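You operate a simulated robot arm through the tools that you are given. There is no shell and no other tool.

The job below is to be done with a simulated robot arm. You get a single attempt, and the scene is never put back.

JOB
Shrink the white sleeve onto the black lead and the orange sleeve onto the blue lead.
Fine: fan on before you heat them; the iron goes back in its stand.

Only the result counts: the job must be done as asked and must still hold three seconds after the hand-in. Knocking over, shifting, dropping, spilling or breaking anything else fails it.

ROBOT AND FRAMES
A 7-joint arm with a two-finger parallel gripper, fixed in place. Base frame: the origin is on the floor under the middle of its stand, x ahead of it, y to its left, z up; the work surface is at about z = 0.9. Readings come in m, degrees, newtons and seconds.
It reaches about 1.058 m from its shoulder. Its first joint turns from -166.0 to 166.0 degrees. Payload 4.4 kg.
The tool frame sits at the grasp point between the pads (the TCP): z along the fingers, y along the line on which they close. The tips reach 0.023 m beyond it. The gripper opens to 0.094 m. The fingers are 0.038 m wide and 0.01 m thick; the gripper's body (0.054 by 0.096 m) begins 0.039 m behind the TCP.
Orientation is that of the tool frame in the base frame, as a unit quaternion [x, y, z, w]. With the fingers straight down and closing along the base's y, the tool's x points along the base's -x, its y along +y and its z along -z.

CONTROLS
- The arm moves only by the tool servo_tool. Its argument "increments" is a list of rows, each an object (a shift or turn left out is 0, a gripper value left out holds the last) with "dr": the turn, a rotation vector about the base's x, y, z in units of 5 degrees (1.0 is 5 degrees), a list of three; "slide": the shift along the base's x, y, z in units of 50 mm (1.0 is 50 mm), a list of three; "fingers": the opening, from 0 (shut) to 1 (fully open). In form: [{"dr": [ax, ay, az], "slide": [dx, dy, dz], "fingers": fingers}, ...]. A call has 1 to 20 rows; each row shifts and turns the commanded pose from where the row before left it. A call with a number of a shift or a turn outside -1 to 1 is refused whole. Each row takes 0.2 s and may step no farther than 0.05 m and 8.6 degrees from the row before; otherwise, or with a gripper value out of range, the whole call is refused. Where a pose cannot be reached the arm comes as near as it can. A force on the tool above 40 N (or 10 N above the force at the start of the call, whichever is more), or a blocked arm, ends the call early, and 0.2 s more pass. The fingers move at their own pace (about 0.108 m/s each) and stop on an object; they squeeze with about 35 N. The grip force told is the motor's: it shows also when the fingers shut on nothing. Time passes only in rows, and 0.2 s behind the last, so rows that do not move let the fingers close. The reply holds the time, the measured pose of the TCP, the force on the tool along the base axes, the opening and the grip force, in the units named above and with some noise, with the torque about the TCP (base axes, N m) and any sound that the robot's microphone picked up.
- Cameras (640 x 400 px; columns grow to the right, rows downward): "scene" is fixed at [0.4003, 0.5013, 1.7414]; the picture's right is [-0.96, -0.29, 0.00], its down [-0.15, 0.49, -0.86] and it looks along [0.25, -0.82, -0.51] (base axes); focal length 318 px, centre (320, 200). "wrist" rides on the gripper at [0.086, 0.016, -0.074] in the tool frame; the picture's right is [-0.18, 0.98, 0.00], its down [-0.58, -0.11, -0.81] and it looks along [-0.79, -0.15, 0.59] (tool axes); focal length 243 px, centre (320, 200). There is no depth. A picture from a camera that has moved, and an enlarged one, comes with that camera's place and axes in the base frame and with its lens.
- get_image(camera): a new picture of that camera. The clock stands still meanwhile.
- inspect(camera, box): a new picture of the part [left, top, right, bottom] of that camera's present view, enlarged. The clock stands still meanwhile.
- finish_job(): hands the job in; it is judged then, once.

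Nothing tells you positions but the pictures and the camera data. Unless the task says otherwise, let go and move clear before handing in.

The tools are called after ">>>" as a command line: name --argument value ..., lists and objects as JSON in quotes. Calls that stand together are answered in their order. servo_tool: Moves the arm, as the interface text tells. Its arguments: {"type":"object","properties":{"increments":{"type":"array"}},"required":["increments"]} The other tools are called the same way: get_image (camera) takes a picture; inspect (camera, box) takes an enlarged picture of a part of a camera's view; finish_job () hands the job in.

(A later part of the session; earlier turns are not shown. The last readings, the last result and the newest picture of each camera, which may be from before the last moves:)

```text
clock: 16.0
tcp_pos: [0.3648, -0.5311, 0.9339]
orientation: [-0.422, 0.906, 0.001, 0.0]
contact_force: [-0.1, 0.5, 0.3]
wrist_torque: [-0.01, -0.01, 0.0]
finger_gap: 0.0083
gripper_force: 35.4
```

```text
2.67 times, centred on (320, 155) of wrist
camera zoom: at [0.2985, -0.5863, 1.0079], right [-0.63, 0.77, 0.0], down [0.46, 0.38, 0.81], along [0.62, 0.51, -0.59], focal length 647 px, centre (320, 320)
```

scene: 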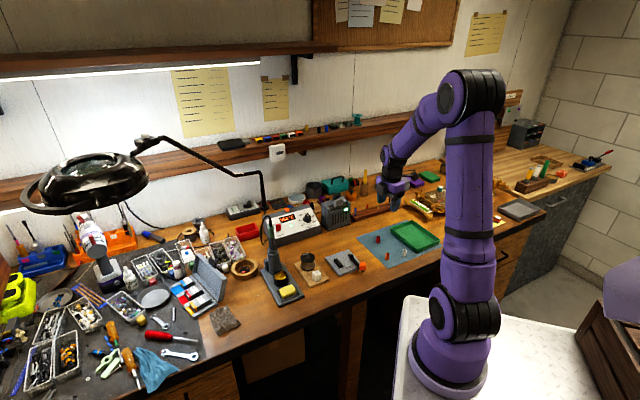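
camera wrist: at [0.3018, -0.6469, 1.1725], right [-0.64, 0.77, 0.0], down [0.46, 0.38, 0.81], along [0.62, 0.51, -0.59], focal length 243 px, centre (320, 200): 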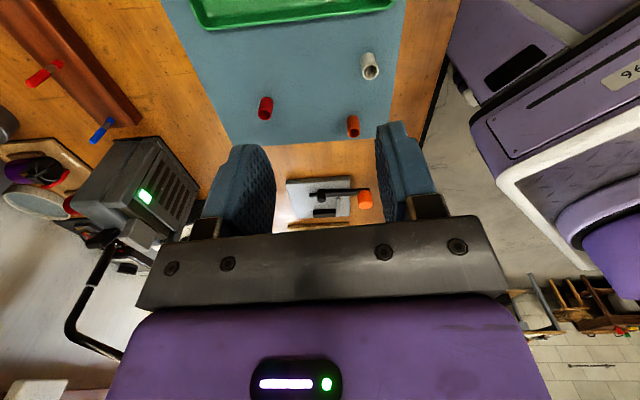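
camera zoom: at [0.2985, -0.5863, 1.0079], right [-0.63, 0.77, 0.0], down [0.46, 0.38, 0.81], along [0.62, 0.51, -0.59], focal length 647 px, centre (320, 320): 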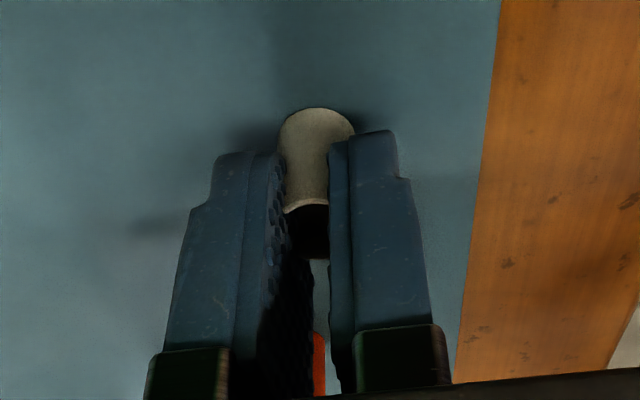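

The gap reads 8.3 mm, smaller than the sleeve's ~16 mm, so I need to look closely whether the soft sleeve is being squashed.

>>> inspect --camera "wrist" --box '[295, 110, 350, 190]'

>>> inspect --camera "scene" --box '[385, 225, 425, 255]'

```text
5.00 times, centred on (322, 150) of wrist
camera zoom: at [0.2985, -0.5863, 1.0079], right [-0.63, 0.77, 0.0], down [0.46, 0.38, 0.81], along [0.62, 0.51, -0.59], focal length 1213 px, centre (308, 450)
```

zoom: 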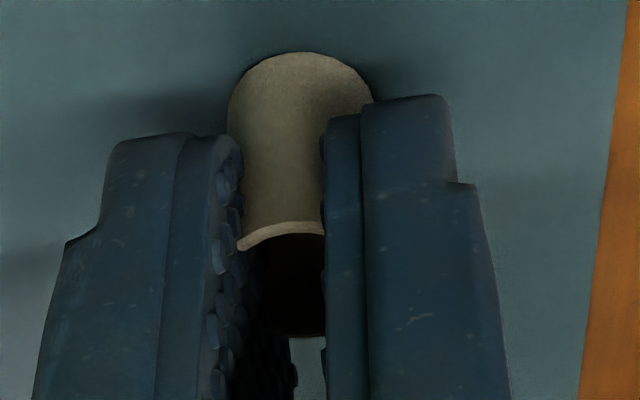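

```text
13.33 times, centred on (405, 240) of scene
camera zoom: at [0.4003, 0.5013, 1.7414], right [-0.96, -0.29, 0.0], down [-0.15, 0.49, -0.86], along [0.25, -0.82, -0.51], focal length 4239 px, centre (-813, -333)
```

zoom: 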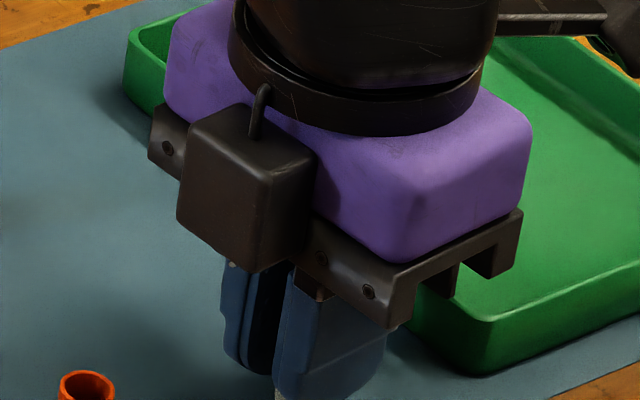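

The pads sink into the sleeve under full squeeze. I'll relax the opening to about 13 mm so it's held more lightly and the bore stays free.

>>> servo_tool --increments '[{"fingers": 0.14}, {"fingers": 0.14}]'

>>> inspect --camera "wrist" --box '[295, 110, 350, 190]'

```text
clock: 16.6
tcp_pos: [0.3656, -0.5313, 0.9342]
orientation: [-0.423, 0.906, 0.0, -0.001]
contact_force: [-0.8, 2.0, 1.6]
wrist_torque: [0.02, 0.05, 0.0]
finger_gap: 0.0143
gripper_force: 10.5
```

```text
5.00 times, centred on (322, 150) of wrist
camera zoom: at [0.2985, -0.5863, 1.008], right [-0.63, 0.77, 0.0], down [0.46, 0.38, 0.81], along [0.62, 0.51, -0.59], focal length 1213 px, centre (308, 450)
```

zoom: 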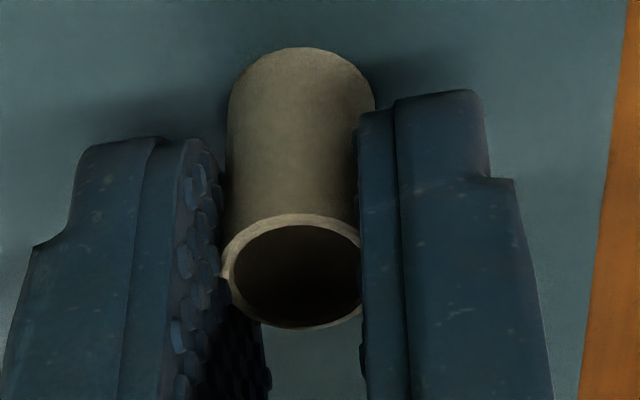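

Now it's held with a light ~10 N at 14.3 mm. I'll lift it and check.

>>> servo_tool --increments '[{"slide": [0, 0, 0.3]}, {"slide": [0, 0, 0.6]}, {"slide": [0, 0, 0.8]}]'

>>> inspect --camera "wrist" --box '[270, 90, 370, 200]'

>>> inspect --camera "scene" --box '[370, 200, 430, 250]'

```text
clock: 17.4
tcp_pos: [0.3645, -0.5301, 1.0204]
orientation: [-0.422, 0.906, 0.0, 0.001]
contact_force: [0.5, 0.1, -0.4]
wrist_torque: [0.05, 0.01, -0.02]
finger_gap: 0.0144
gripper_force: 10.7
```

```text
3.64 times, centred on (320, 145) of wrist
camera zoom: at [0.2983, -0.5861, 1.0938], right [-0.64, 0.77, 0.0], down [0.46, 0.38, 0.81], along [0.62, 0.51, -0.59], focal length 882 px, centre (320, 400)
```

zoom: 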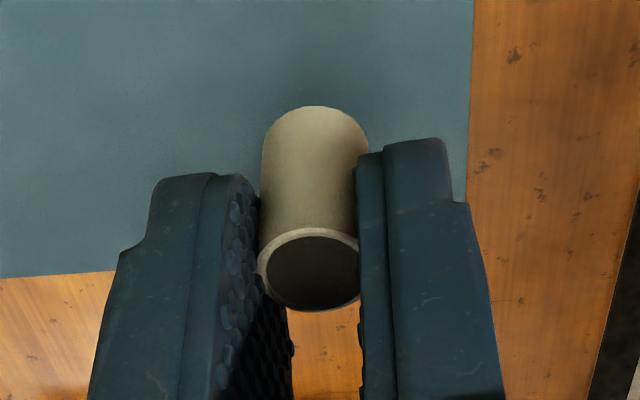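

```text
8.00 times, centred on (400, 225) of scene
camera zoom: at [0.4003, 0.5013, 1.7414], right [-0.96, -0.29, 0.0], down [-0.15, 0.49, -0.86], along [0.25, -0.82, -0.51], focal length 2543 px, centre (-320, 0)
```

zoom: 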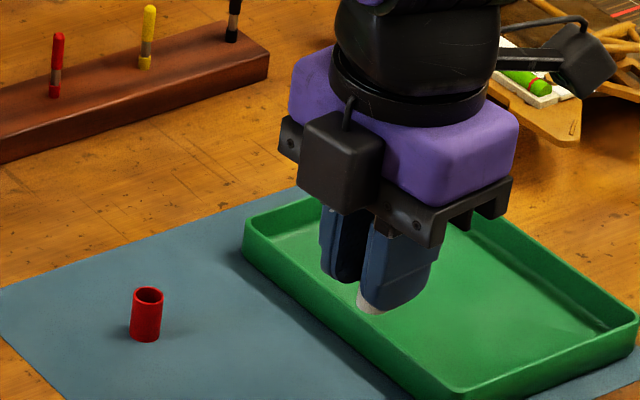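

The white sleeve is held firmly. I'll carry it to hover above the black lead near (0.463,-0.86).

>>> servo_tool --increments '[{"slide": [0.05, -0.15, 0.4]}, {"slide": [0.2, -0.65, 0.5]}, {"slide": [0.2, -0.7, 0.1]}, {"slide": [0.2, -0.7, 0.0]}, {"slide": [0.22, -0.7, 0.0]}, {"slide": [0.22, -0.7, 0.0]}, {"slide": [0.22, -0.7, 0.0]}, {"slide": [0.22, -0.7, 0.0]}, {"slide": [0.22, -0.7, 0.0]}, {"slide": [0.22, -0.6, 0.0]}, {"slide": [0.0, -0.3, 0.0]}, {"slide": [0.0, 0.0, 0.0]}]'

>>> get_image --camera "wrist"

>>> inspect --camera "scene" --box '[360, 150, 430, 220]'

```text
clock: 20.0
tcp_pos: [0.4643, -0.8607, 1.0696]
orientation: [-0.423, 0.906, 0.0, 0.0]
contact_force: [0.4, 0.2, -0.6]
wrist_torque: [-0.05, 0.01, 0.01]
finger_gap: 0.0142
gripper_force: 10.8
```

```text
taken
camera wrist: at [0.3968, -0.9162, 1.143], right [-0.64, 0.77, 0.0], down [0.46, 0.38, 0.81], along [0.62, 0.51, -0.59], focal length 243 px, centre (320, 200)
```

wrist: 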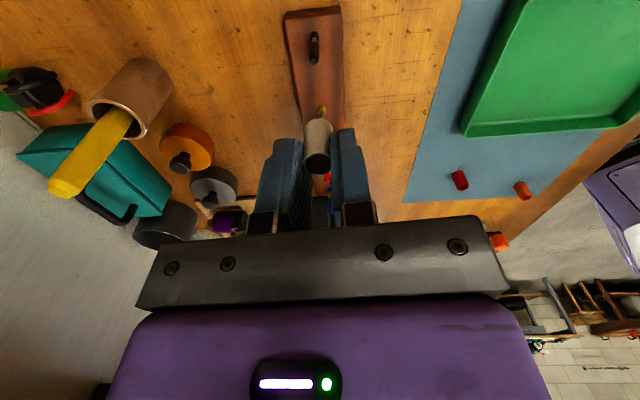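

```text
5.71 times, centred on (395, 185) of scene
camera zoom: at [0.4003, 0.5013, 1.7414], right [-0.96, -0.29, 0.0], down [-0.15, 0.49, -0.86], along [0.25, -0.82, -0.51], focal length 1817 px, centre (-109, 286)
```

zoom: 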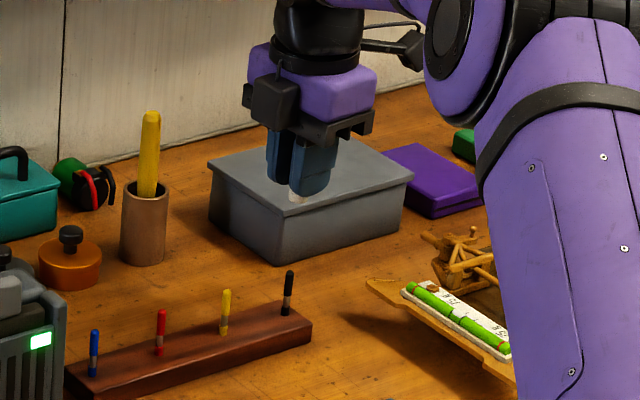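

I'll zoom in on the black lead and the held sleeve to compute the alignment.

>>> inspect --camera "wrist" --box '[270, 5, 370, 185]'

>>> inspect --camera "wrist" --box '[290, 15, 350, 75]'

>>> inspect --camera "scene" --box '[400, 175, 425, 215]'

```text
2.22 times, centred on (320, 95) of wrist
camera zoom: at [0.3968, -0.9162, 1.143], right [-0.64, 0.77, 0.0], down [0.46, 0.38, 0.81], along [0.62, 0.51, -0.59], focal length 539 px, centre (320, 433)
```

zoom: 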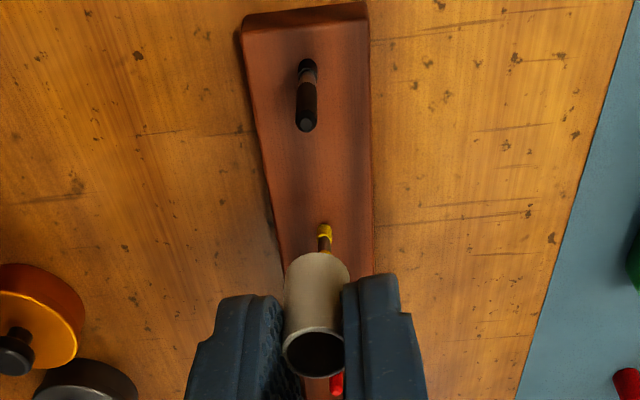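

```text
6.67 times, centred on (320, 45) of wrist
camera zoom: at [0.3968, -0.9162, 1.143], right [-0.64, 0.77, 0.0], down [0.46, 0.38, 0.81], along [0.62, 0.51, -0.59], focal length 1618 px, centre (320, 1233)
```

zoom: 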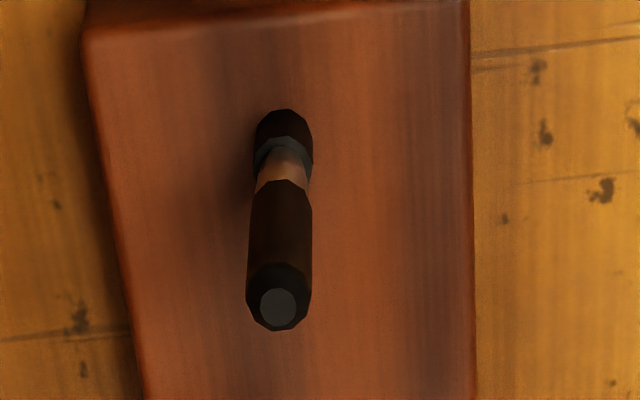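

```text
10.00 times, centred on (412, 195) of scene
camera zoom: at [0.4003, 0.5013, 1.7414], right [-0.96, -0.29, 0.0], down [-0.15, 0.49, -0.86], along [0.25, -0.82, -0.51], focal length 3179 px, centre (-605, 250)
```

zoom: 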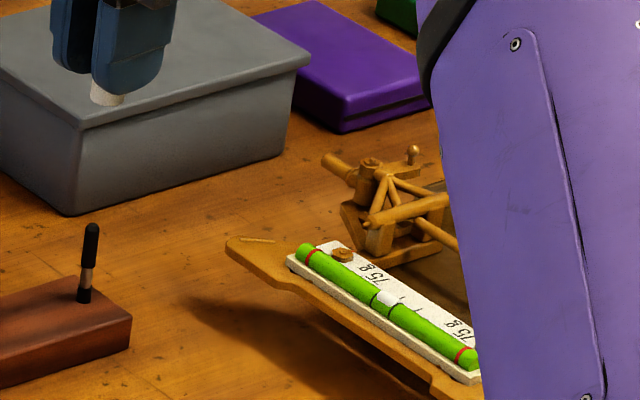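

The black lead measures at about (0.462,-0.868), ~7 mm thick with its tip at about z=0.962; the sleeve bore is ~12 mm. I'll shift slightly and lower until the sleeve is just above the lead tip, then verify from both cameras.

>>> servo_tool --increments '[{"slide": [-0.02, -0.09, -0.4]}, {"slide": [0.0, 0.0, -0.5]}, {"slide": [0.0, 0.0, -0.34]}, {"slide": [0, 0, 0]}]'

>>> inspect --camera "wrist" --box '[285, 60, 355, 180]'

>>> inspect --camera "scene" --box '[400, 180, 425, 210]'

```text
clock: 21.0
tcp_pos: [0.4623, -0.8652, 1.0071]
orientation: [-0.422, 0.906, 0.0, 0.0]
contact_force: [-0.1, 0.3, -0.5]
wrist_torque: [-0.03, 0.0, 0.0]
finger_gap: 0.0141
gripper_force: 11.1
```

```text
3.33 times, centred on (320, 120) of wrist
camera zoom: at [0.3953, -0.9207, 1.0807], right [-0.63, 0.77, 0.0], down [0.46, 0.38, 0.81], along [0.62, 0.51, -0.59], focal length 809 px, centre (320, 467)
```

zoom: 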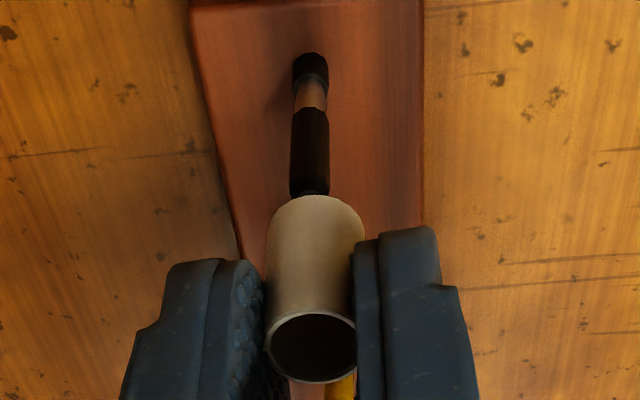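

```text
13.33 times, centred on (412, 195) of scene
camera zoom: at [0.4003, 0.5013, 1.7414], right [-0.96, -0.29, 0.0], down [-0.15, 0.49, -0.86], along [0.25, -0.82, -0.51], focal length 4239 px, centre (-913, 267)
```

zoom: 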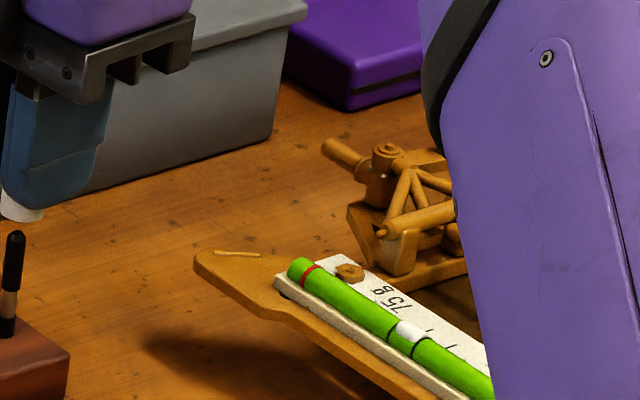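

>>> inspect --camera "scene" --box '[382, 182, 406, 212]'

>>> inspect --camera "wrist" --box '[300, 65, 340, 185]'

```text
13.33 times, centred on (394, 197) of scene
camera zoom: at [0.4003, 0.5013, 1.7414], right [-0.96, -0.29, 0.0], down [-0.15, 0.49, -0.86], along [0.25, -0.82, -0.51], focal length 4239 px, centre (-667, 240)
```

zoom: 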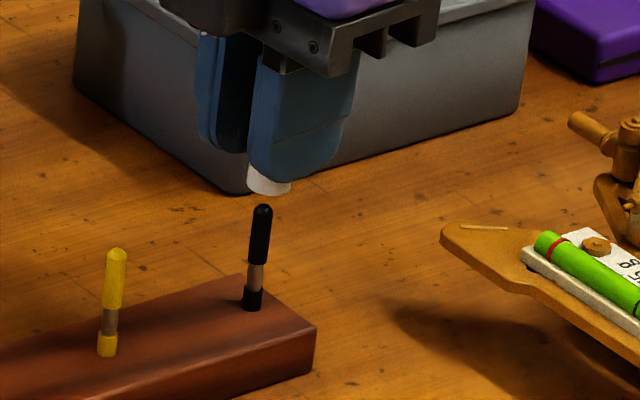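

```text
3.33 times, centred on (320, 125) of wrist
camera zoom: at [0.3953, -0.9207, 1.0807], right [-0.63, 0.77, 0.0], down [0.46, 0.38, 0.81], along [0.62, 0.51, -0.59], focal length 809 px, centre (320, 450)
```

zoom: 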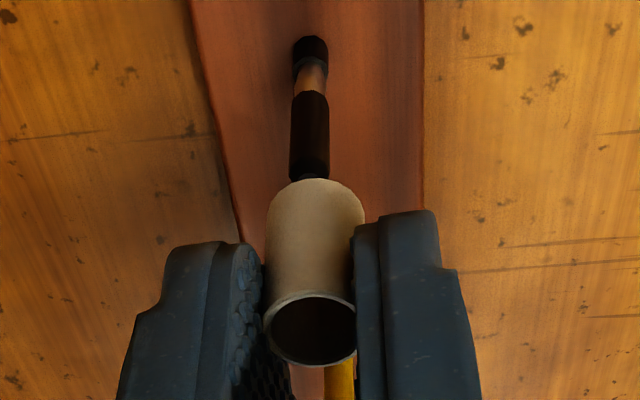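

The sleeve needs about 2 mm shift in +x to be centred over the lead. I'll apply it and lower 20 mm to thread the tip, then look.

>>> servo_tool --increments '[{"slide": [0.04, -0.006, 0.0]}, {"slide": [0.0, 0.0, -0.2]}, {"slide": [0.0, 0.0, -0.2]}, {"slide": [0, 0, 0]}]'

>>> inspect --camera "scene" --box '[382, 182, 406, 212]'

>>> inspect --camera "wrist" --box '[300, 65, 340, 185]'

```text
clock: 22.0
tcp_pos: [0.4651, -0.8675, 0.9865]
orientation: [-0.422, 0.906, 0.0, 0.0]
contact_force: [-0.1, -0.7, 0.2]
wrist_torque: [-0.04, -0.01, -0.02]
finger_gap: 0.0145
gripper_force: 10.9
```

```text
13.33 times, centred on (394, 197) of scene
camera zoom: at [0.4003, 0.5013, 1.7414], right [-0.96, -0.29, 0.0], down [-0.15, 0.49, -0.86], along [0.25, -0.82, -0.51], focal length 4239 px, centre (-667, 240)
```

zoom: 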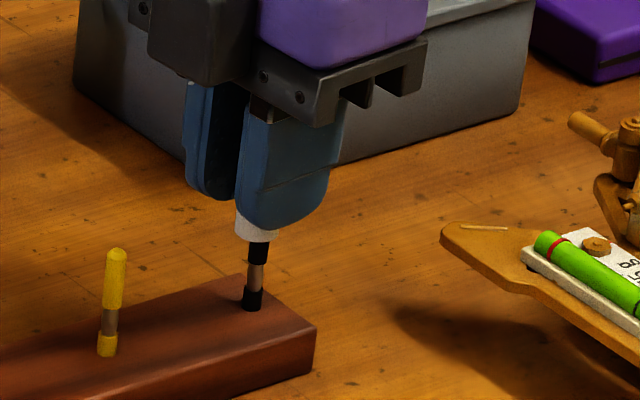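

```text
3.33 times, centred on (320, 125) of wrist
camera zoom: at [0.3975, -0.9211, 1.0606], right [-0.63, 0.77, 0.0], down [0.46, 0.38, 0.81], along [0.62, 0.51, -0.59], focal length 809 px, centre (320, 450)
```

zoom: 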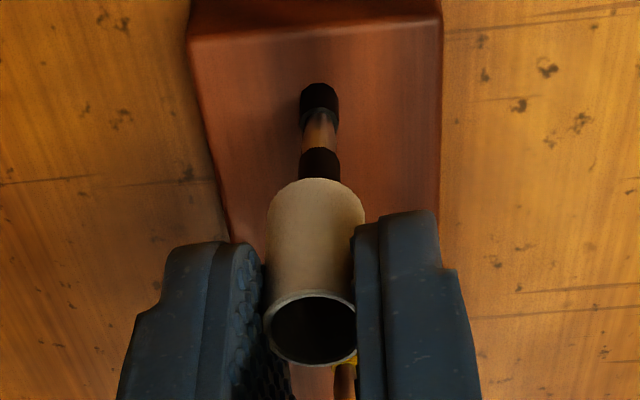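

The lead tip has entered the sleeve cleanly with no contact force. I'll lower a further 28 mm.

>>> servo_tool --increments '[{"slide": [0.0, 0.0, -0.2]}, {"slide": [0.0, 0.0, -0.2]}, {"slide": [0.0, 0.0, -0.16]}, {"slide": [0, 0, 0]}]'

>>> inspect --camera "scene" --box '[382, 182, 406, 212]'

>>> inspect --camera "wrist" --box '[300, 65, 340, 185]'

```text
clock: 23.0
tcp_pos: [0.4637, -0.8647, 0.9587]
orientation: [-0.423, 0.906, 0.0, 0.0]
contact_force: [-0.3, 0.6, -0.2]
wrist_torque: [0.01, -0.01, -0.05]
finger_gap: 0.0142
gripper_force: 11.1
```

```text
13.33 times, centred on (394, 197) of scene
camera zoom: at [0.4003, 0.5013, 1.7414], right [-0.96, -0.29, 0.0], down [-0.15, 0.49, -0.86], along [0.25, -0.82, -0.51], focal length 4239 px, centre (-667, 240)
```

zoom: 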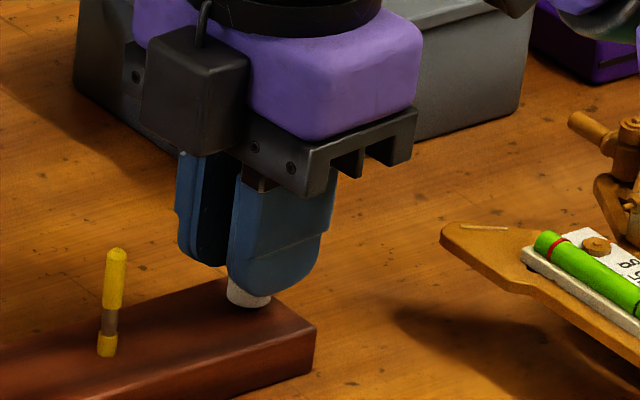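

```text
3.33 times, centred on (320, 125) of wrist
camera zoom: at [0.3974, -0.921, 1.0326], right [-0.64, 0.77, 0.0], down [0.46, 0.38, 0.81], along [0.62, 0.51, -0.59], focal length 809 px, centre (320, 450)
```

zoom: 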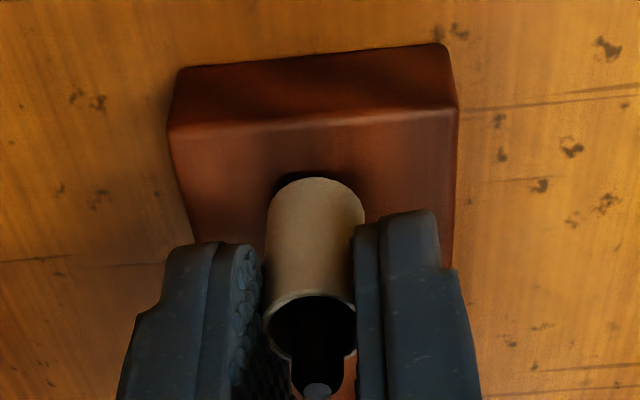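

The white sleeve is over the black lead down near the rack. I'll open gently and rise straight up.

>>> servo_tool --increments '[{"fingers": 0.25}, {"fingers": 0.4}, {"fingers": 0.4}, {"slide": [0, 0, 0.4]}, {"slide": [0, 0, 0.6]}, {"slide": [0, 0, 0.8]}]'

>>> inspect --camera "scene" --box '[375, 180, 409, 215]'

>>> inspect --camera "wrist" --box '[280, 10, 360, 110]'

```text
clock: 24.4
tcp_pos: [0.4631, -0.8668, 1.048]
orientation: [-0.423, 0.906, 0.001, 0.0]
contact_force: [-0.6, -0.8, -0.6]
wrist_torque: [0.02, -0.02, 0.0]
finger_gap: 0.0375
gripper_force: 0.0
```

```text
11.43 times, centred on (392, 198) of scene
camera zoom: at [0.4003, 0.5013, 1.7414], right [-0.96, -0.29, 0.0], down [-0.15, 0.49, -0.86], along [0.25, -0.82, -0.51], focal length 3633 px, centre (-503, 229)
```

zoom: 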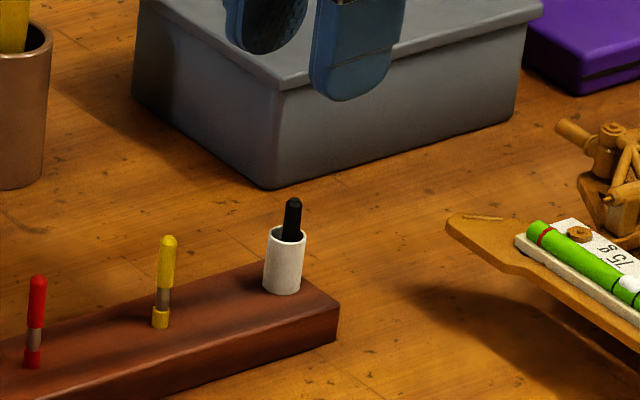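

```text
4.00 times, centred on (320, 60) of wrist
camera zoom: at [0.3968, -0.9224, 1.122], right [-0.64, 0.77, 0.0], down [0.46, 0.37, 0.81], along [0.62, 0.51, -0.59], focal length 970 px, centre (320, 760)
```

zoom: 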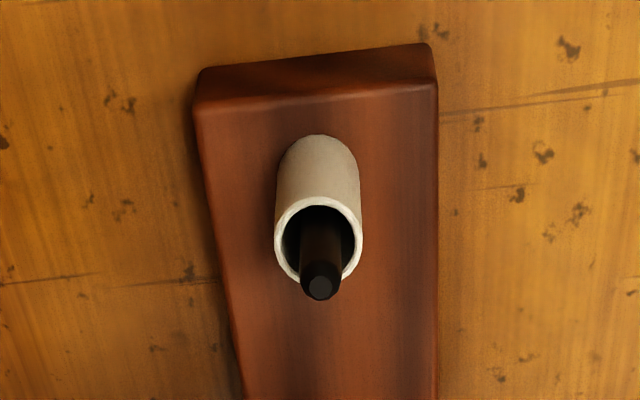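

The white sleeve sits on the black lead over the joint. Now I go to the orange sleeve at about (0.427,-0.488).

>>> servo_tool --increments '[{"slide": [-0.08, 0.842, 0.1], "fingers": 0.5}, {"slide": [-0.08, 0.842, 0.0]}, {"slide": [-0.08, 0.842, 0.0]}, {"slide": [-0.08, 0.842, 0.0]}, {"slide": [-0.08, 0.842, 0.0]}, {"slide": [-0.08, 0.842, 0.0]}, {"slide": [-0.08, 0.842, 0.0]}, {"slide": [-0.08, 0.842, 0.0]}, {"slide": [-0.08, 0.842, -0.6]}, {"slide": [0, 0, -0.3]}]'

>>> inspect --camera "wrist" --box '[240, 30, 400, 230]'

>>> inspect --camera "scene" --box '[340, 210, 420, 270]'

```text
refused: row 9 steps farther than a row can; nothing moved
```

```text
2.00 times, centred on (320, 130) of wrist
camera zoom: at [0.3968, -0.9224, 1.122], right [-0.64, 0.77, 0.0], down [0.46, 0.37, 0.81], along [0.62, 0.51, -0.59], focal length 485 px, centre (320, 340)
```

zoom: 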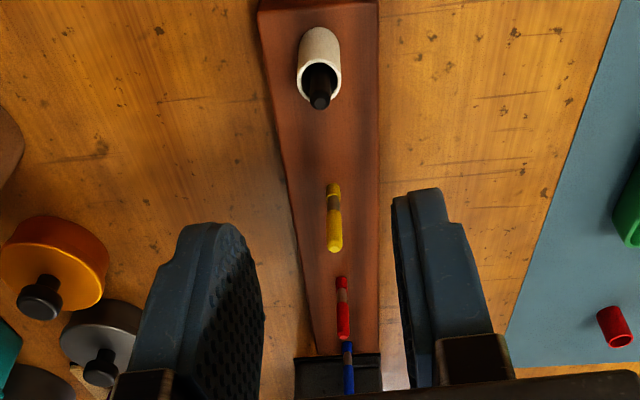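

```text
6.67 times, centred on (380, 240) of scene
camera zoom: at [0.4003, 0.5013, 1.7414], right [-0.96, -0.29, 0.0], down [-0.15, 0.49, -0.86], along [0.25, -0.82, -0.51], focal length 2119 px, centre (-80, -67)
```

zoom: 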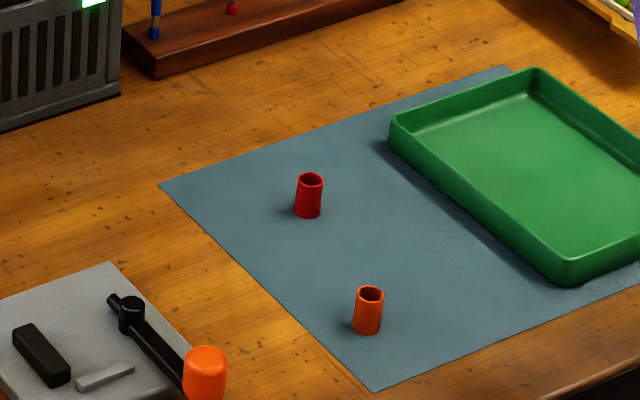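

One row combined too much shift and the call was refused; I'll resend with the descent in its own row.

>>> servo_tool --increments '[{"slide": [-0.08, 0.842, 0.1], "fingers": 0.5}, {"slide": [-0.08, 0.842, 0.0]}, {"slide": [-0.08, 0.842, 0.0]}, {"slide": [-0.08, 0.842, 0.0]}, {"slide": [-0.08, 0.842, 0.0]}, {"slide": [-0.08, 0.842, 0.0]}, {"slide": [-0.08, 0.842, 0.0]}, {"slide": [-0.08, 0.842, 0.0]}, {"slide": [-0.08, 0.842, 0.0]}, {"slide": [0, 0, -0.8]}, {"slide": [0, 0, 0]}]'

>>> inspect --camera "wrist" --box '[240, 30, 400, 230]'

>>> inspect --camera "scene" --box '[340, 210, 420, 270]'

```text
clock: 26.8
tcp_pos: [0.4289, -0.4855, 1.0137]
orientation: [-0.423, 0.906, 0.0, 0.0]
contact_force: [-0.1, 0.6, 0.3]
wrist_torque: [-0.05, -0.01, -0.01]
finger_gap: 0.047
gripper_force: 0.1
```

```text
2.00 times, centred on (320, 130) of wrist
camera zoom: at [0.3616, -0.5413, 1.0877], right [-0.64, 0.77, 0.0], down [0.46, 0.38, 0.81], along [0.62, 0.51, -0.59], focal length 485 px, centre (320, 340)
```

zoom: 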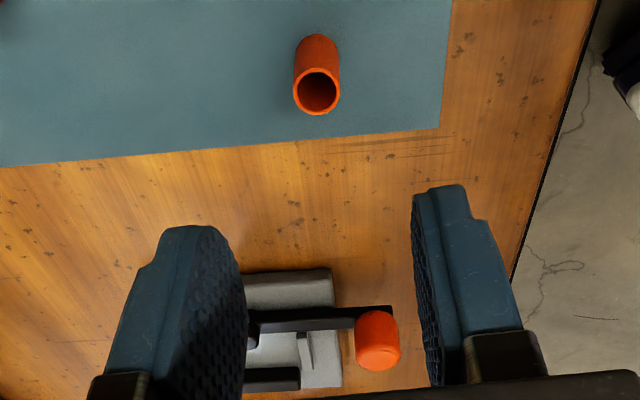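

```text
6.67 times, centred on (380, 240) of scene
camera zoom: at [0.4003, 0.5013, 1.7414], right [-0.96, -0.29, 0.0], down [-0.15, 0.49, -0.86], along [0.25, -0.82, -0.51], focal length 2119 px, centre (-80, -67)
```

zoom: 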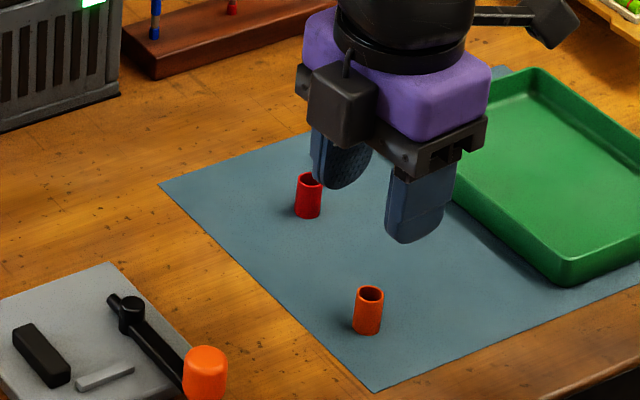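

The orange sleeve is at about (0.426,-0.489). I'll align and descend to grasp height, then check.

>>> servo_tool --increments '[{"slide": [-0.04, -0.066, -0.5]}, {"slide": [0.0, 0.0, -0.6]}, {"slide": [0.0, 0.0, -0.5]}, {"slide": [0, 0, 0]}]'

>>> inspect --camera "wrist" --box '[240, 80, 400, 230]'

```text
clock: 27.8
tcp_pos: [0.4267, -0.4891, 0.9346]
orientation: [-0.423, 0.906, 0.0, 0.0]
contact_force: [0.3, 0.8, 1.0]
wrist_torque: [0.0, 0.01, -0.02]
finger_gap: 0.0472
gripper_force: 0.0
```

```text
2.67 times, centred on (320, 155) of wrist
camera zoom: at [0.36, -0.5454, 1.0081], right [-0.64, 0.77, 0.0], down [0.46, 0.38, 0.81], along [0.62, 0.51, -0.59], focal length 647 px, centre (320, 320)
```

zoom: 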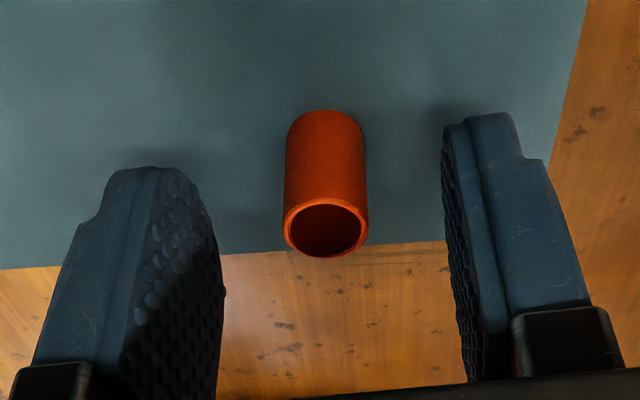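

It's centred; I'll close to the light-grip opening and lift.

>>> servo_tool --increments '[{"fingers": 0.2}, {"fingers": 0.14}, {"fingers": 0.14}]'

>>> inspect --camera "wrist" --box '[270, 80, 370, 200]'

```text
clock: 28.6
tcp_pos: [0.4265, -0.4899, 0.9339]
orientation: [-0.423, 0.906, 0.0, 0.0]
contact_force: [-0.2, 0.4, 0.3]
wrist_torque: [-0.01, 0.01, 0.0]
finger_gap: 0.0144
gripper_force: 10.4
```

```text
3.33 times, centred on (320, 140) of wrist
camera zoom: at [0.36, -0.5454, 1.0082], right [-0.63, 0.77, 0.0], down [0.46, 0.38, 0.81], along [0.62, 0.51, -0.59], focal length 809 px, centre (320, 400)
```

zoom: 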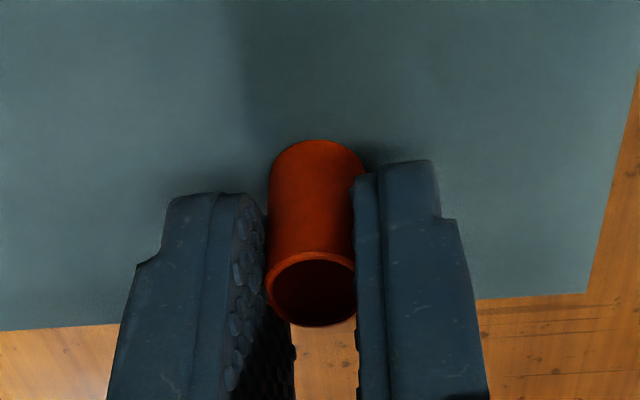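

The orange sleeve is gripped. I'll lift it and carry it above the blue lead at about (0.602,-0.726), staying high because the fan box is next to it.

>>> servo_tool --increments '[{"slide": [0, 0, 0.4]}, {"slide": [0, 0, 0.8]}, {"slide": [0, 0, 0.9]}, {"slide": [0, 0, 0.9]}, {"slide": [0.3, -0.4, 0.1]}, {"slide": [0.45, -0.6, 0]}, {"slide": [0.45, -0.6, 0]}, {"slide": [0.45, -0.6, 0]}, {"slide": [0.45, -0.6, 0]}, {"slide": [0.45, -0.6, 0]}, {"slide": [0.45, -0.6, 0]}, {"slide": [0.45, -0.6, 0]}, {"slide": [0.06, -0.12, 0]}, {"slide": [0, 0, 0]}]'

>>> get_image --camera "wrist"

>>> inspect --camera "wrist" --box '[250, 0, 390, 180]'

>>> inspect --camera "scene" --box '[325, 160, 385, 230]'

```text
clock: 31.6
tcp_pos: [0.6016, -0.7257, 1.0885]
orientation: [-0.422, 0.906, 0.0, -0.001]
contact_force: [-0.1, -0.1, -0.7]
wrist_torque: [0.05, 0.04, 0.03]
finger_gap: 0.0142
gripper_force: 10.8
```

```text
taken
camera wrist: at [0.5347, -0.782, 1.1629], right [-0.64, 0.77, 0.0], down [0.46, 0.38, 0.81], along [0.62, 0.51, -0.59], focal length 243 px, centre (320, 200)
```

wrist: 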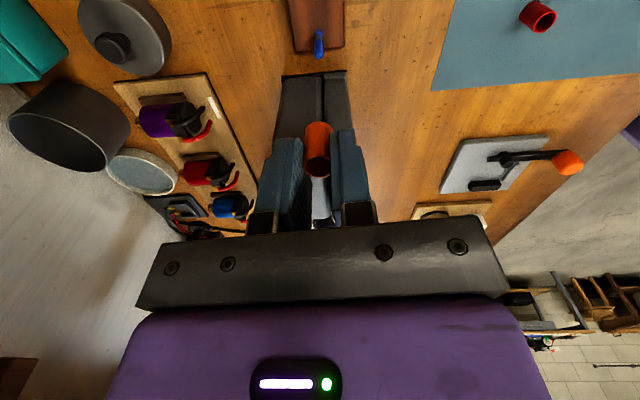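

```text
2.22 times, centred on (320, 90) of wrist
camera zoom: at [0.5347, -0.782, 1.1629], right [-0.64, 0.77, 0.0], down [0.46, 0.38, 0.81], along [0.62, 0.51, -0.59], focal length 539 px, centre (320, 444)
```

zoom: 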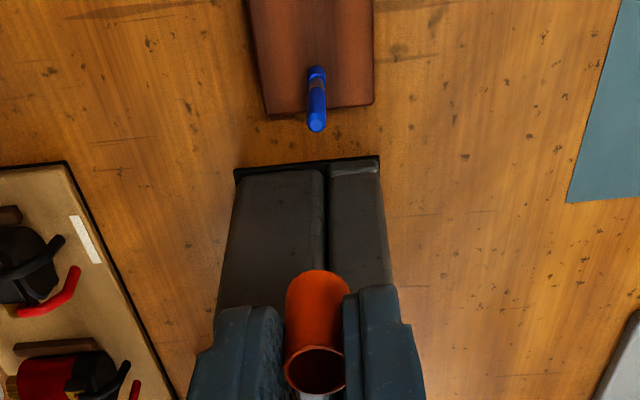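

```text
5.71 times, centred on (355, 195) of scene
camera zoom: at [0.4003, 0.5013, 1.7414], right [-0.96, -0.29, 0.0], down [-0.15, 0.49, -0.86], along [0.25, -0.82, -0.51], focal length 1817 px, centre (120, 229)
```

zoom: 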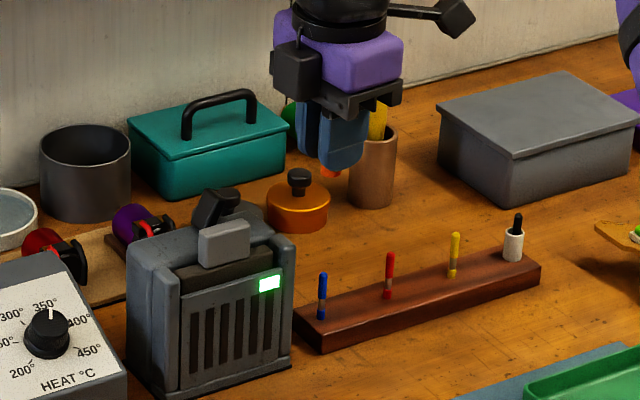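

The blue lead measures at about (0.6025,-0.7275) with 45 mm clearance to the fan box. I'll shift slightly and lower to just above its tip.

>>> servo_tool --increments '[{"slide": [0.07, 0.0, -0.4]}, {"slide": [0.0, 0.0, -0.6]}, {"slide": [0.0, 0.0, -0.6]}, {"slide": [0, 0, 0]}]'

>>> inspect --camera "scene" --box '[338, 190, 368, 225]'

>>> inspect --camera "wrist" --box '[300, 65, 340, 185]'

```text
clock: 32.6
tcp_pos: [0.6041, -0.7249, 1.009]
orientation: [-0.423, 0.906, 0.0, 0.0]
contact_force: [-0.4, 0.1, 0.1]
wrist_torque: [0.0, -0.03, 0.01]
finger_gap: 0.0141
gripper_force: 10.8
```

```text
11.43 times, centred on (353, 208) of scene
camera zoom: at [0.4003, 0.5013, 1.7414], right [-0.96, -0.29, 0.0], down [-0.15, 0.49, -0.86], along [0.25, -0.82, -0.51], focal length 3633 px, centre (-57, 114)
```

zoom: 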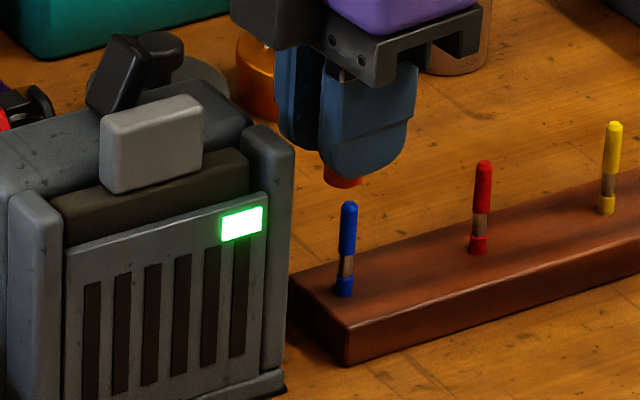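

```text
3.33 times, centred on (320, 125) of wrist
camera zoom: at [0.5382, -0.7812, 1.0827], right [-0.63, 0.77, 0.0], down [0.46, 0.38, 0.81], along [0.62, 0.51, -0.59], focal length 809 px, centre (320, 450)
```

zoom: 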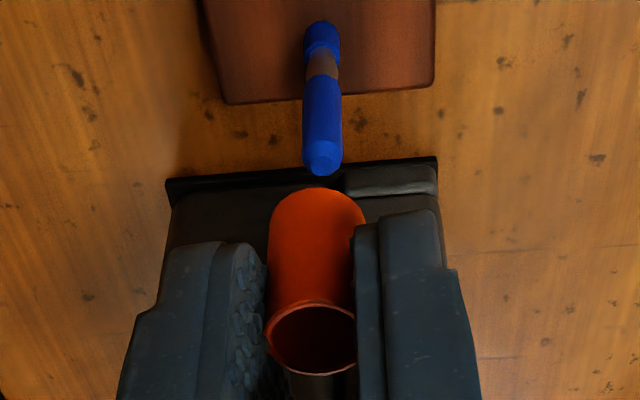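

>>> inspect --camera "scene" --box '[346, 199, 362, 219]'

```text
16.00 times, centred on (354, 209) of scene
camera zoom: at [0.4003, 0.5013, 1.7414], right [-0.96, -0.29, 0.0], down [-0.15, 0.49, -0.86], along [0.25, -0.82, -0.51], focal length 5086 px, centre (-224, 56)
```

zoom: 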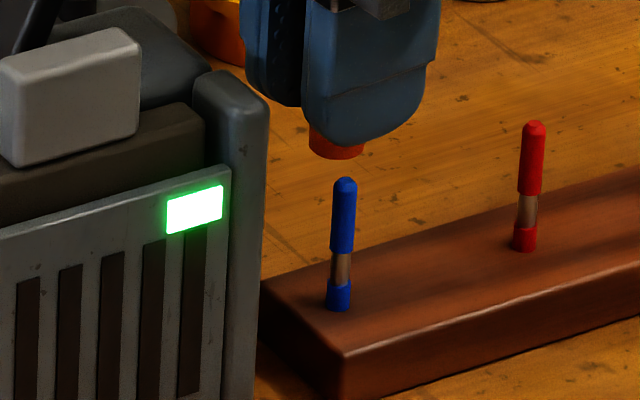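

The sleeve is about 2.7 mm off toward +x; I'll correct and lower 20 mm, then check.

>>> servo_tool --increments '[{"slide": [-0.053, -0.016, 0.0]}, {"slide": [0.0, 0.0, 0.0]}]'

>>> inspect --camera "scene" --box '[346, 199, 362, 219]'

>>> inspect --camera "wrist" --box '[300, 65, 340, 185]'

```text
clock: 33.2
tcp_pos: [0.6019, -0.7268, 1.0091]
orientation: [-0.422, 0.906, 0.001, 0.0]
contact_force: [0.3, -0.3, -0.2]
wrist_torque: [0.01, -0.01, 0.01]
finger_gap: 0.0142
gripper_force: 10.6
```

```text
16.00 times, centred on (354, 209) of scene
camera zoom: at [0.4003, 0.5013, 1.7414], right [-0.96, -0.29, 0.0], down [-0.15, 0.49, -0.86], along [0.25, -0.82, -0.51], focal length 5086 px, centre (-224, 56)
```

zoom: 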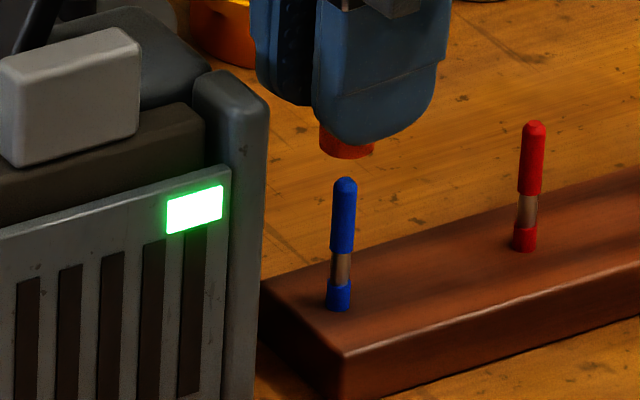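

```text
3.33 times, centred on (320, 125) of wrist
camera zoom: at [0.5355, -0.7822, 1.0828], right [-0.63, 0.77, 0.0], down [0.46, 0.38, 0.81], along [0.62, 0.51, -0.59], focal length 809 px, centre (320, 450)
```

zoom: 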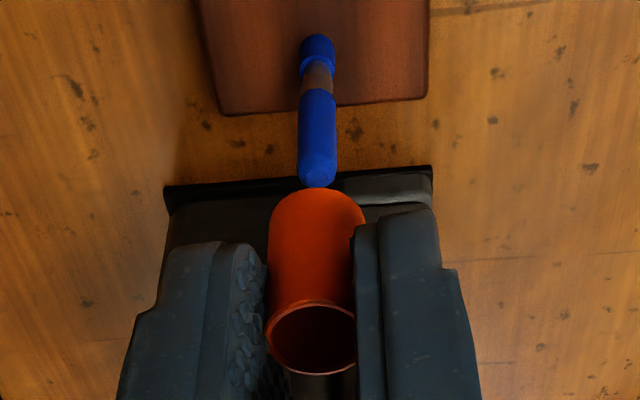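

Aligned in both views. Lowering onto the lead now.

>>> servo_tool --increments '[{"slide": [0.0, 0.0, -0.2]}, {"slide": [0.0, 0.0, -0.2]}, {"slide": [0, 0, 0]}]'

>>> inspect --camera "scene" --box '[346, 199, 362, 219]'

>>> inspect --camera "wrist" --box '[300, 65, 340, 185]'

```text
clock: 34.0
tcp_pos: [0.6012, -0.7269, 0.9887]
orientation: [-0.422, 0.906, 0.0, 0.0]
contact_force: [-0.3, -0.1, 0.7]
wrist_torque: [0.0, 0.0, 0.02]
finger_gap: 0.0142
gripper_force: 11.3
```

```text
16.00 times, centred on (354, 209) of scene
camera zoom: at [0.4003, 0.5013, 1.7414], right [-0.96, -0.29, 0.0], down [-0.15, 0.49, -0.86], along [0.25, -0.82, -0.51], focal length 5086 px, centre (-224, 56)
```

zoom: 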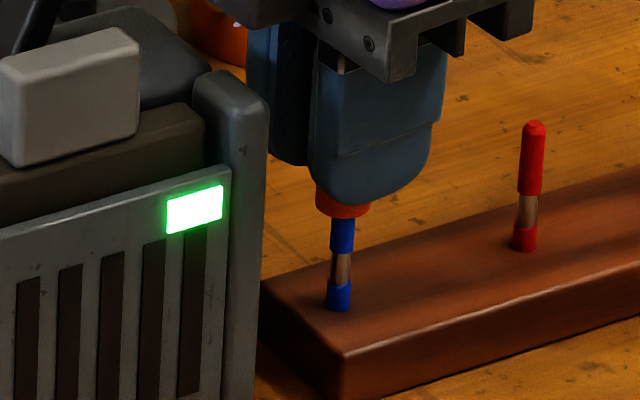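

```text
3.33 times, centred on (320, 125) of wrist
camera zoom: at [0.5354, -0.7823, 1.0627], right [-0.64, 0.77, 0.0], down [0.46, 0.38, 0.81], along [0.62, 0.51, -0.59], focal length 809 px, centre (320, 450)
```

zoom: 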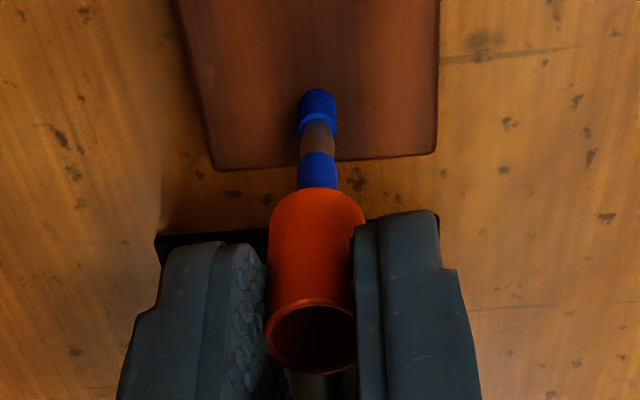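

Threaded cleanly. I'll lower 29 mm more, release and rise.

>>> servo_tool --increments '[{"slide": [0.0, 0.0, -0.2]}, {"slide": [0.0, 0.0, -0.2]}, {"slide": [0.0, 0.0, -0.18]}, {"slide": [0, 0, 0]}, {"fingers": 0.25}, {"fingers": 0.4}, {"fingers": 0.4}]'

>>> inspect --camera "scene" --box '[338, 190, 368, 225]'

>>> inspect --camera "wrist" --box '[280, 65, 360, 185]'

```text
clock: 34.8
tcp_pos: [0.6028, -0.7272, 0.9687]
orientation: [-0.423, 0.906, -0.006, 0.001]
contact_force: [-8.1, 9.3, 18.3]
wrist_torque: [0.37, -0.67, 0.49]
finger_gap: 0.0149
gripper_force: 1.4
stopped in row 4: the force on the tool passed its limit at 49 N (the readings are from after the stop); the commanded pose is now the measured one
```

```text
11.43 times, centred on (353, 208) of scene
camera zoom: at [0.4003, 0.5013, 1.7414], right [-0.96, -0.29, 0.0], down [-0.15, 0.49, -0.86], along [0.25, -0.82, -0.51], focal length 3633 px, centre (-57, 114)
```

zoom: 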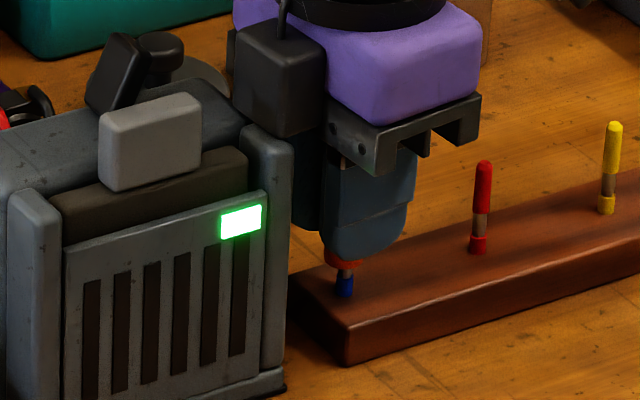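

```text
3.33 times, centred on (320, 125) of wrist
camera zoom: at [0.5359, -0.7828, 1.0435], right [-0.64, 0.77, -0.01], down [0.45, 0.38, 0.81], along [0.63, 0.51, -0.59], focal length 809 px, centre (320, 450)
```

zoom: 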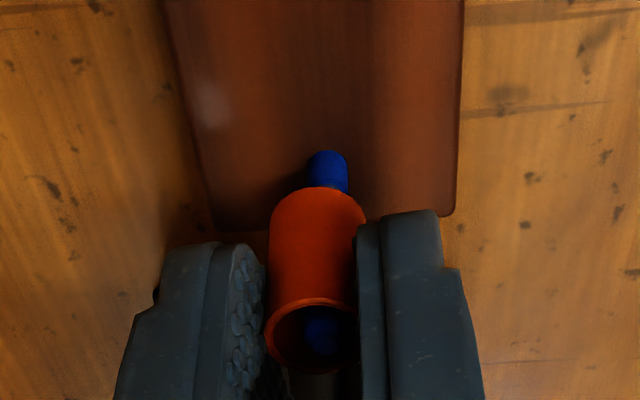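

Something touched: the black box on the gripper's back seems to have met the fan's top corner post at 49 N, and the arm stopped. The fan looks unmoved; I'll raise slightly to unload and compare.

>>> servo_tool --increments '[{"slide": [0.0, 0.0, 0.16], "fingers": 0.14}, {"slide": [0, 0, 0]}]'

>>> inspect --camera "scene" --box '[338, 190, 368, 225]'

>>> inspect --camera "wrist" --box '[280, 65, 360, 185]'

>>> inspect --camera "scene" --box '[310, 185, 360, 235]'

```text
clock: 35.4
tcp_pos: [0.6033, -0.7279, 0.975]
orientation: [-0.423, 0.906, -0.003, 0.0]
contact_force: [-1.3, 0.8, -1.1]
wrist_torque: [0.08, 0.07, 0.01]
finger_gap: 0.0141
gripper_force: 1.2
```

```text
11.43 times, centred on (353, 208) of scene
camera zoom: at [0.4003, 0.5013, 1.7414], right [-0.96, -0.29, 0.0], down [-0.15, 0.49, -0.86], along [0.25, -0.82, -0.51], focal length 3633 px, centre (-57, 114)
```

zoom: 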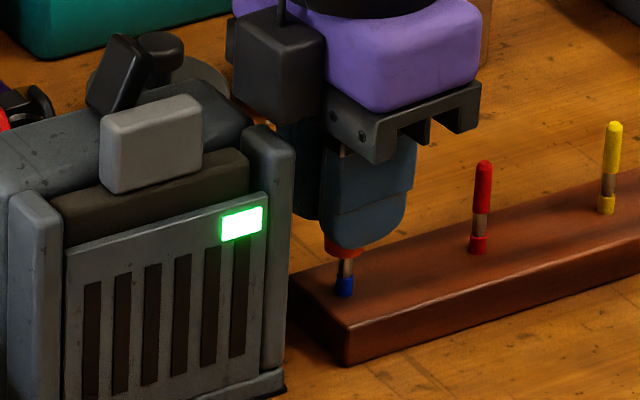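

```text
3.33 times, centred on (320, 125) of wrist
camera zoom: at [0.5364, -0.7834, 1.0485], right [-0.64, 0.77, -0.01], down [0.45, 0.38, 0.81], along [0.63, 0.51, -0.59], focal length 809 px, centre (320, 450)
```

zoom: 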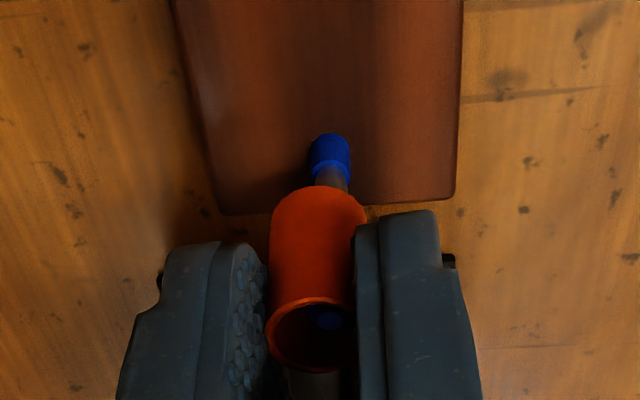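

```text
8.00 times, centred on (335, 210) of scene
camera zoom: at [0.4003, 0.5013, 1.7414], right [-0.96, -0.29, 0.0], down [-0.15, 0.49, -0.86], along [0.25, -0.82, -0.51], focal length 2543 px, centre (200, 120)
```

zoom: 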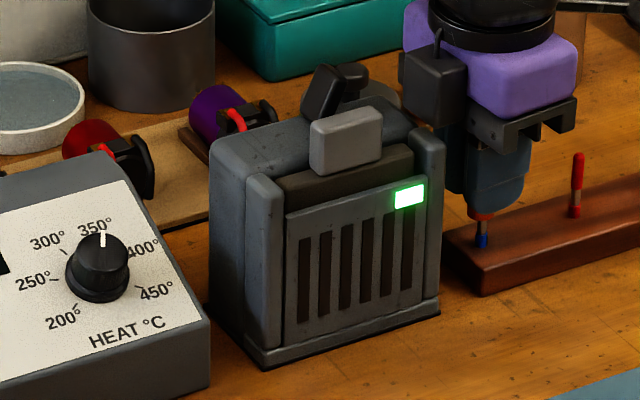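

The fan box is unmoved and still on. I'll recentre by ~2 mm and release the sleeve so that it drops down the lead.

>>> servo_tool --increments '[{"slide": [-0.03, 0.028, 0.0], "fingers": 0.14}, {"slide": [0, 0, 0]}, {"fingers": 0.25}, {"fingers": 0.4}, {"fingers": 0.4}]'

>>> inspect --camera "scene" --box '[338, 190, 368, 225]'

>>> inspect --camera "wrist" --box '[280, 45, 360, 185]'

```text
clock: 36.6
tcp_pos: [0.6033, -0.7268, 0.9747]
orientation: [-0.423, 0.906, -0.003, 0.0]
contact_force: [0.9, 0.4, 0.9]
wrist_torque: [0.0, -0.01, 0.0]
finger_gap: 0.0376
gripper_force: 0.1
```

```text
11.43 times, centred on (353, 208) of scene
camera zoom: at [0.4003, 0.5013, 1.7414], right [-0.96, -0.29, 0.0], down [-0.15, 0.49, -0.86], along [0.25, -0.82, -0.51], focal length 3633 px, centre (-57, 114)
```

zoom: 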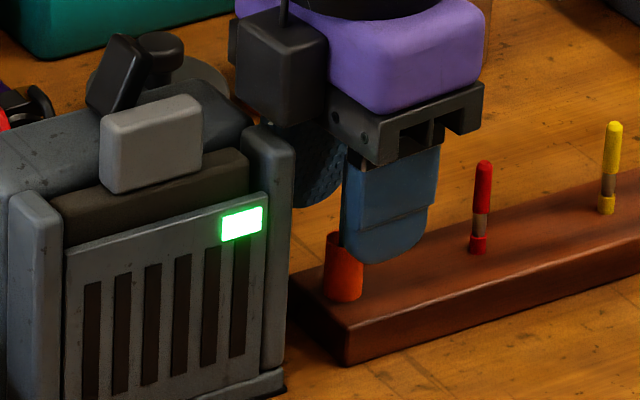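

```text
2.86 times, centred on (320, 115) of wrist
camera zoom: at [0.5351, -0.782, 1.0489], right [-0.64, 0.77, -0.01], down [0.45, 0.38, 0.81], along [0.63, 0.51, -0.59], focal length 693 px, centre (320, 443)
```

zoom: 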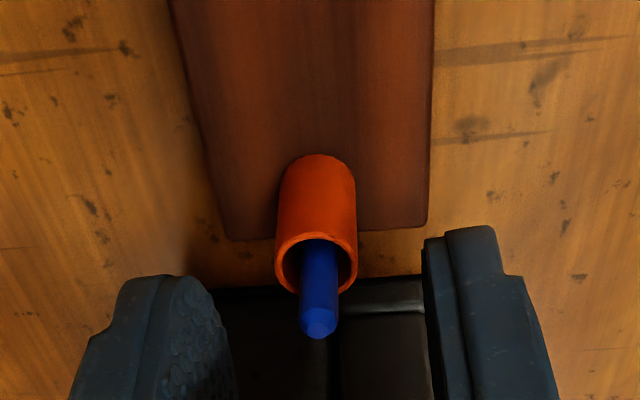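

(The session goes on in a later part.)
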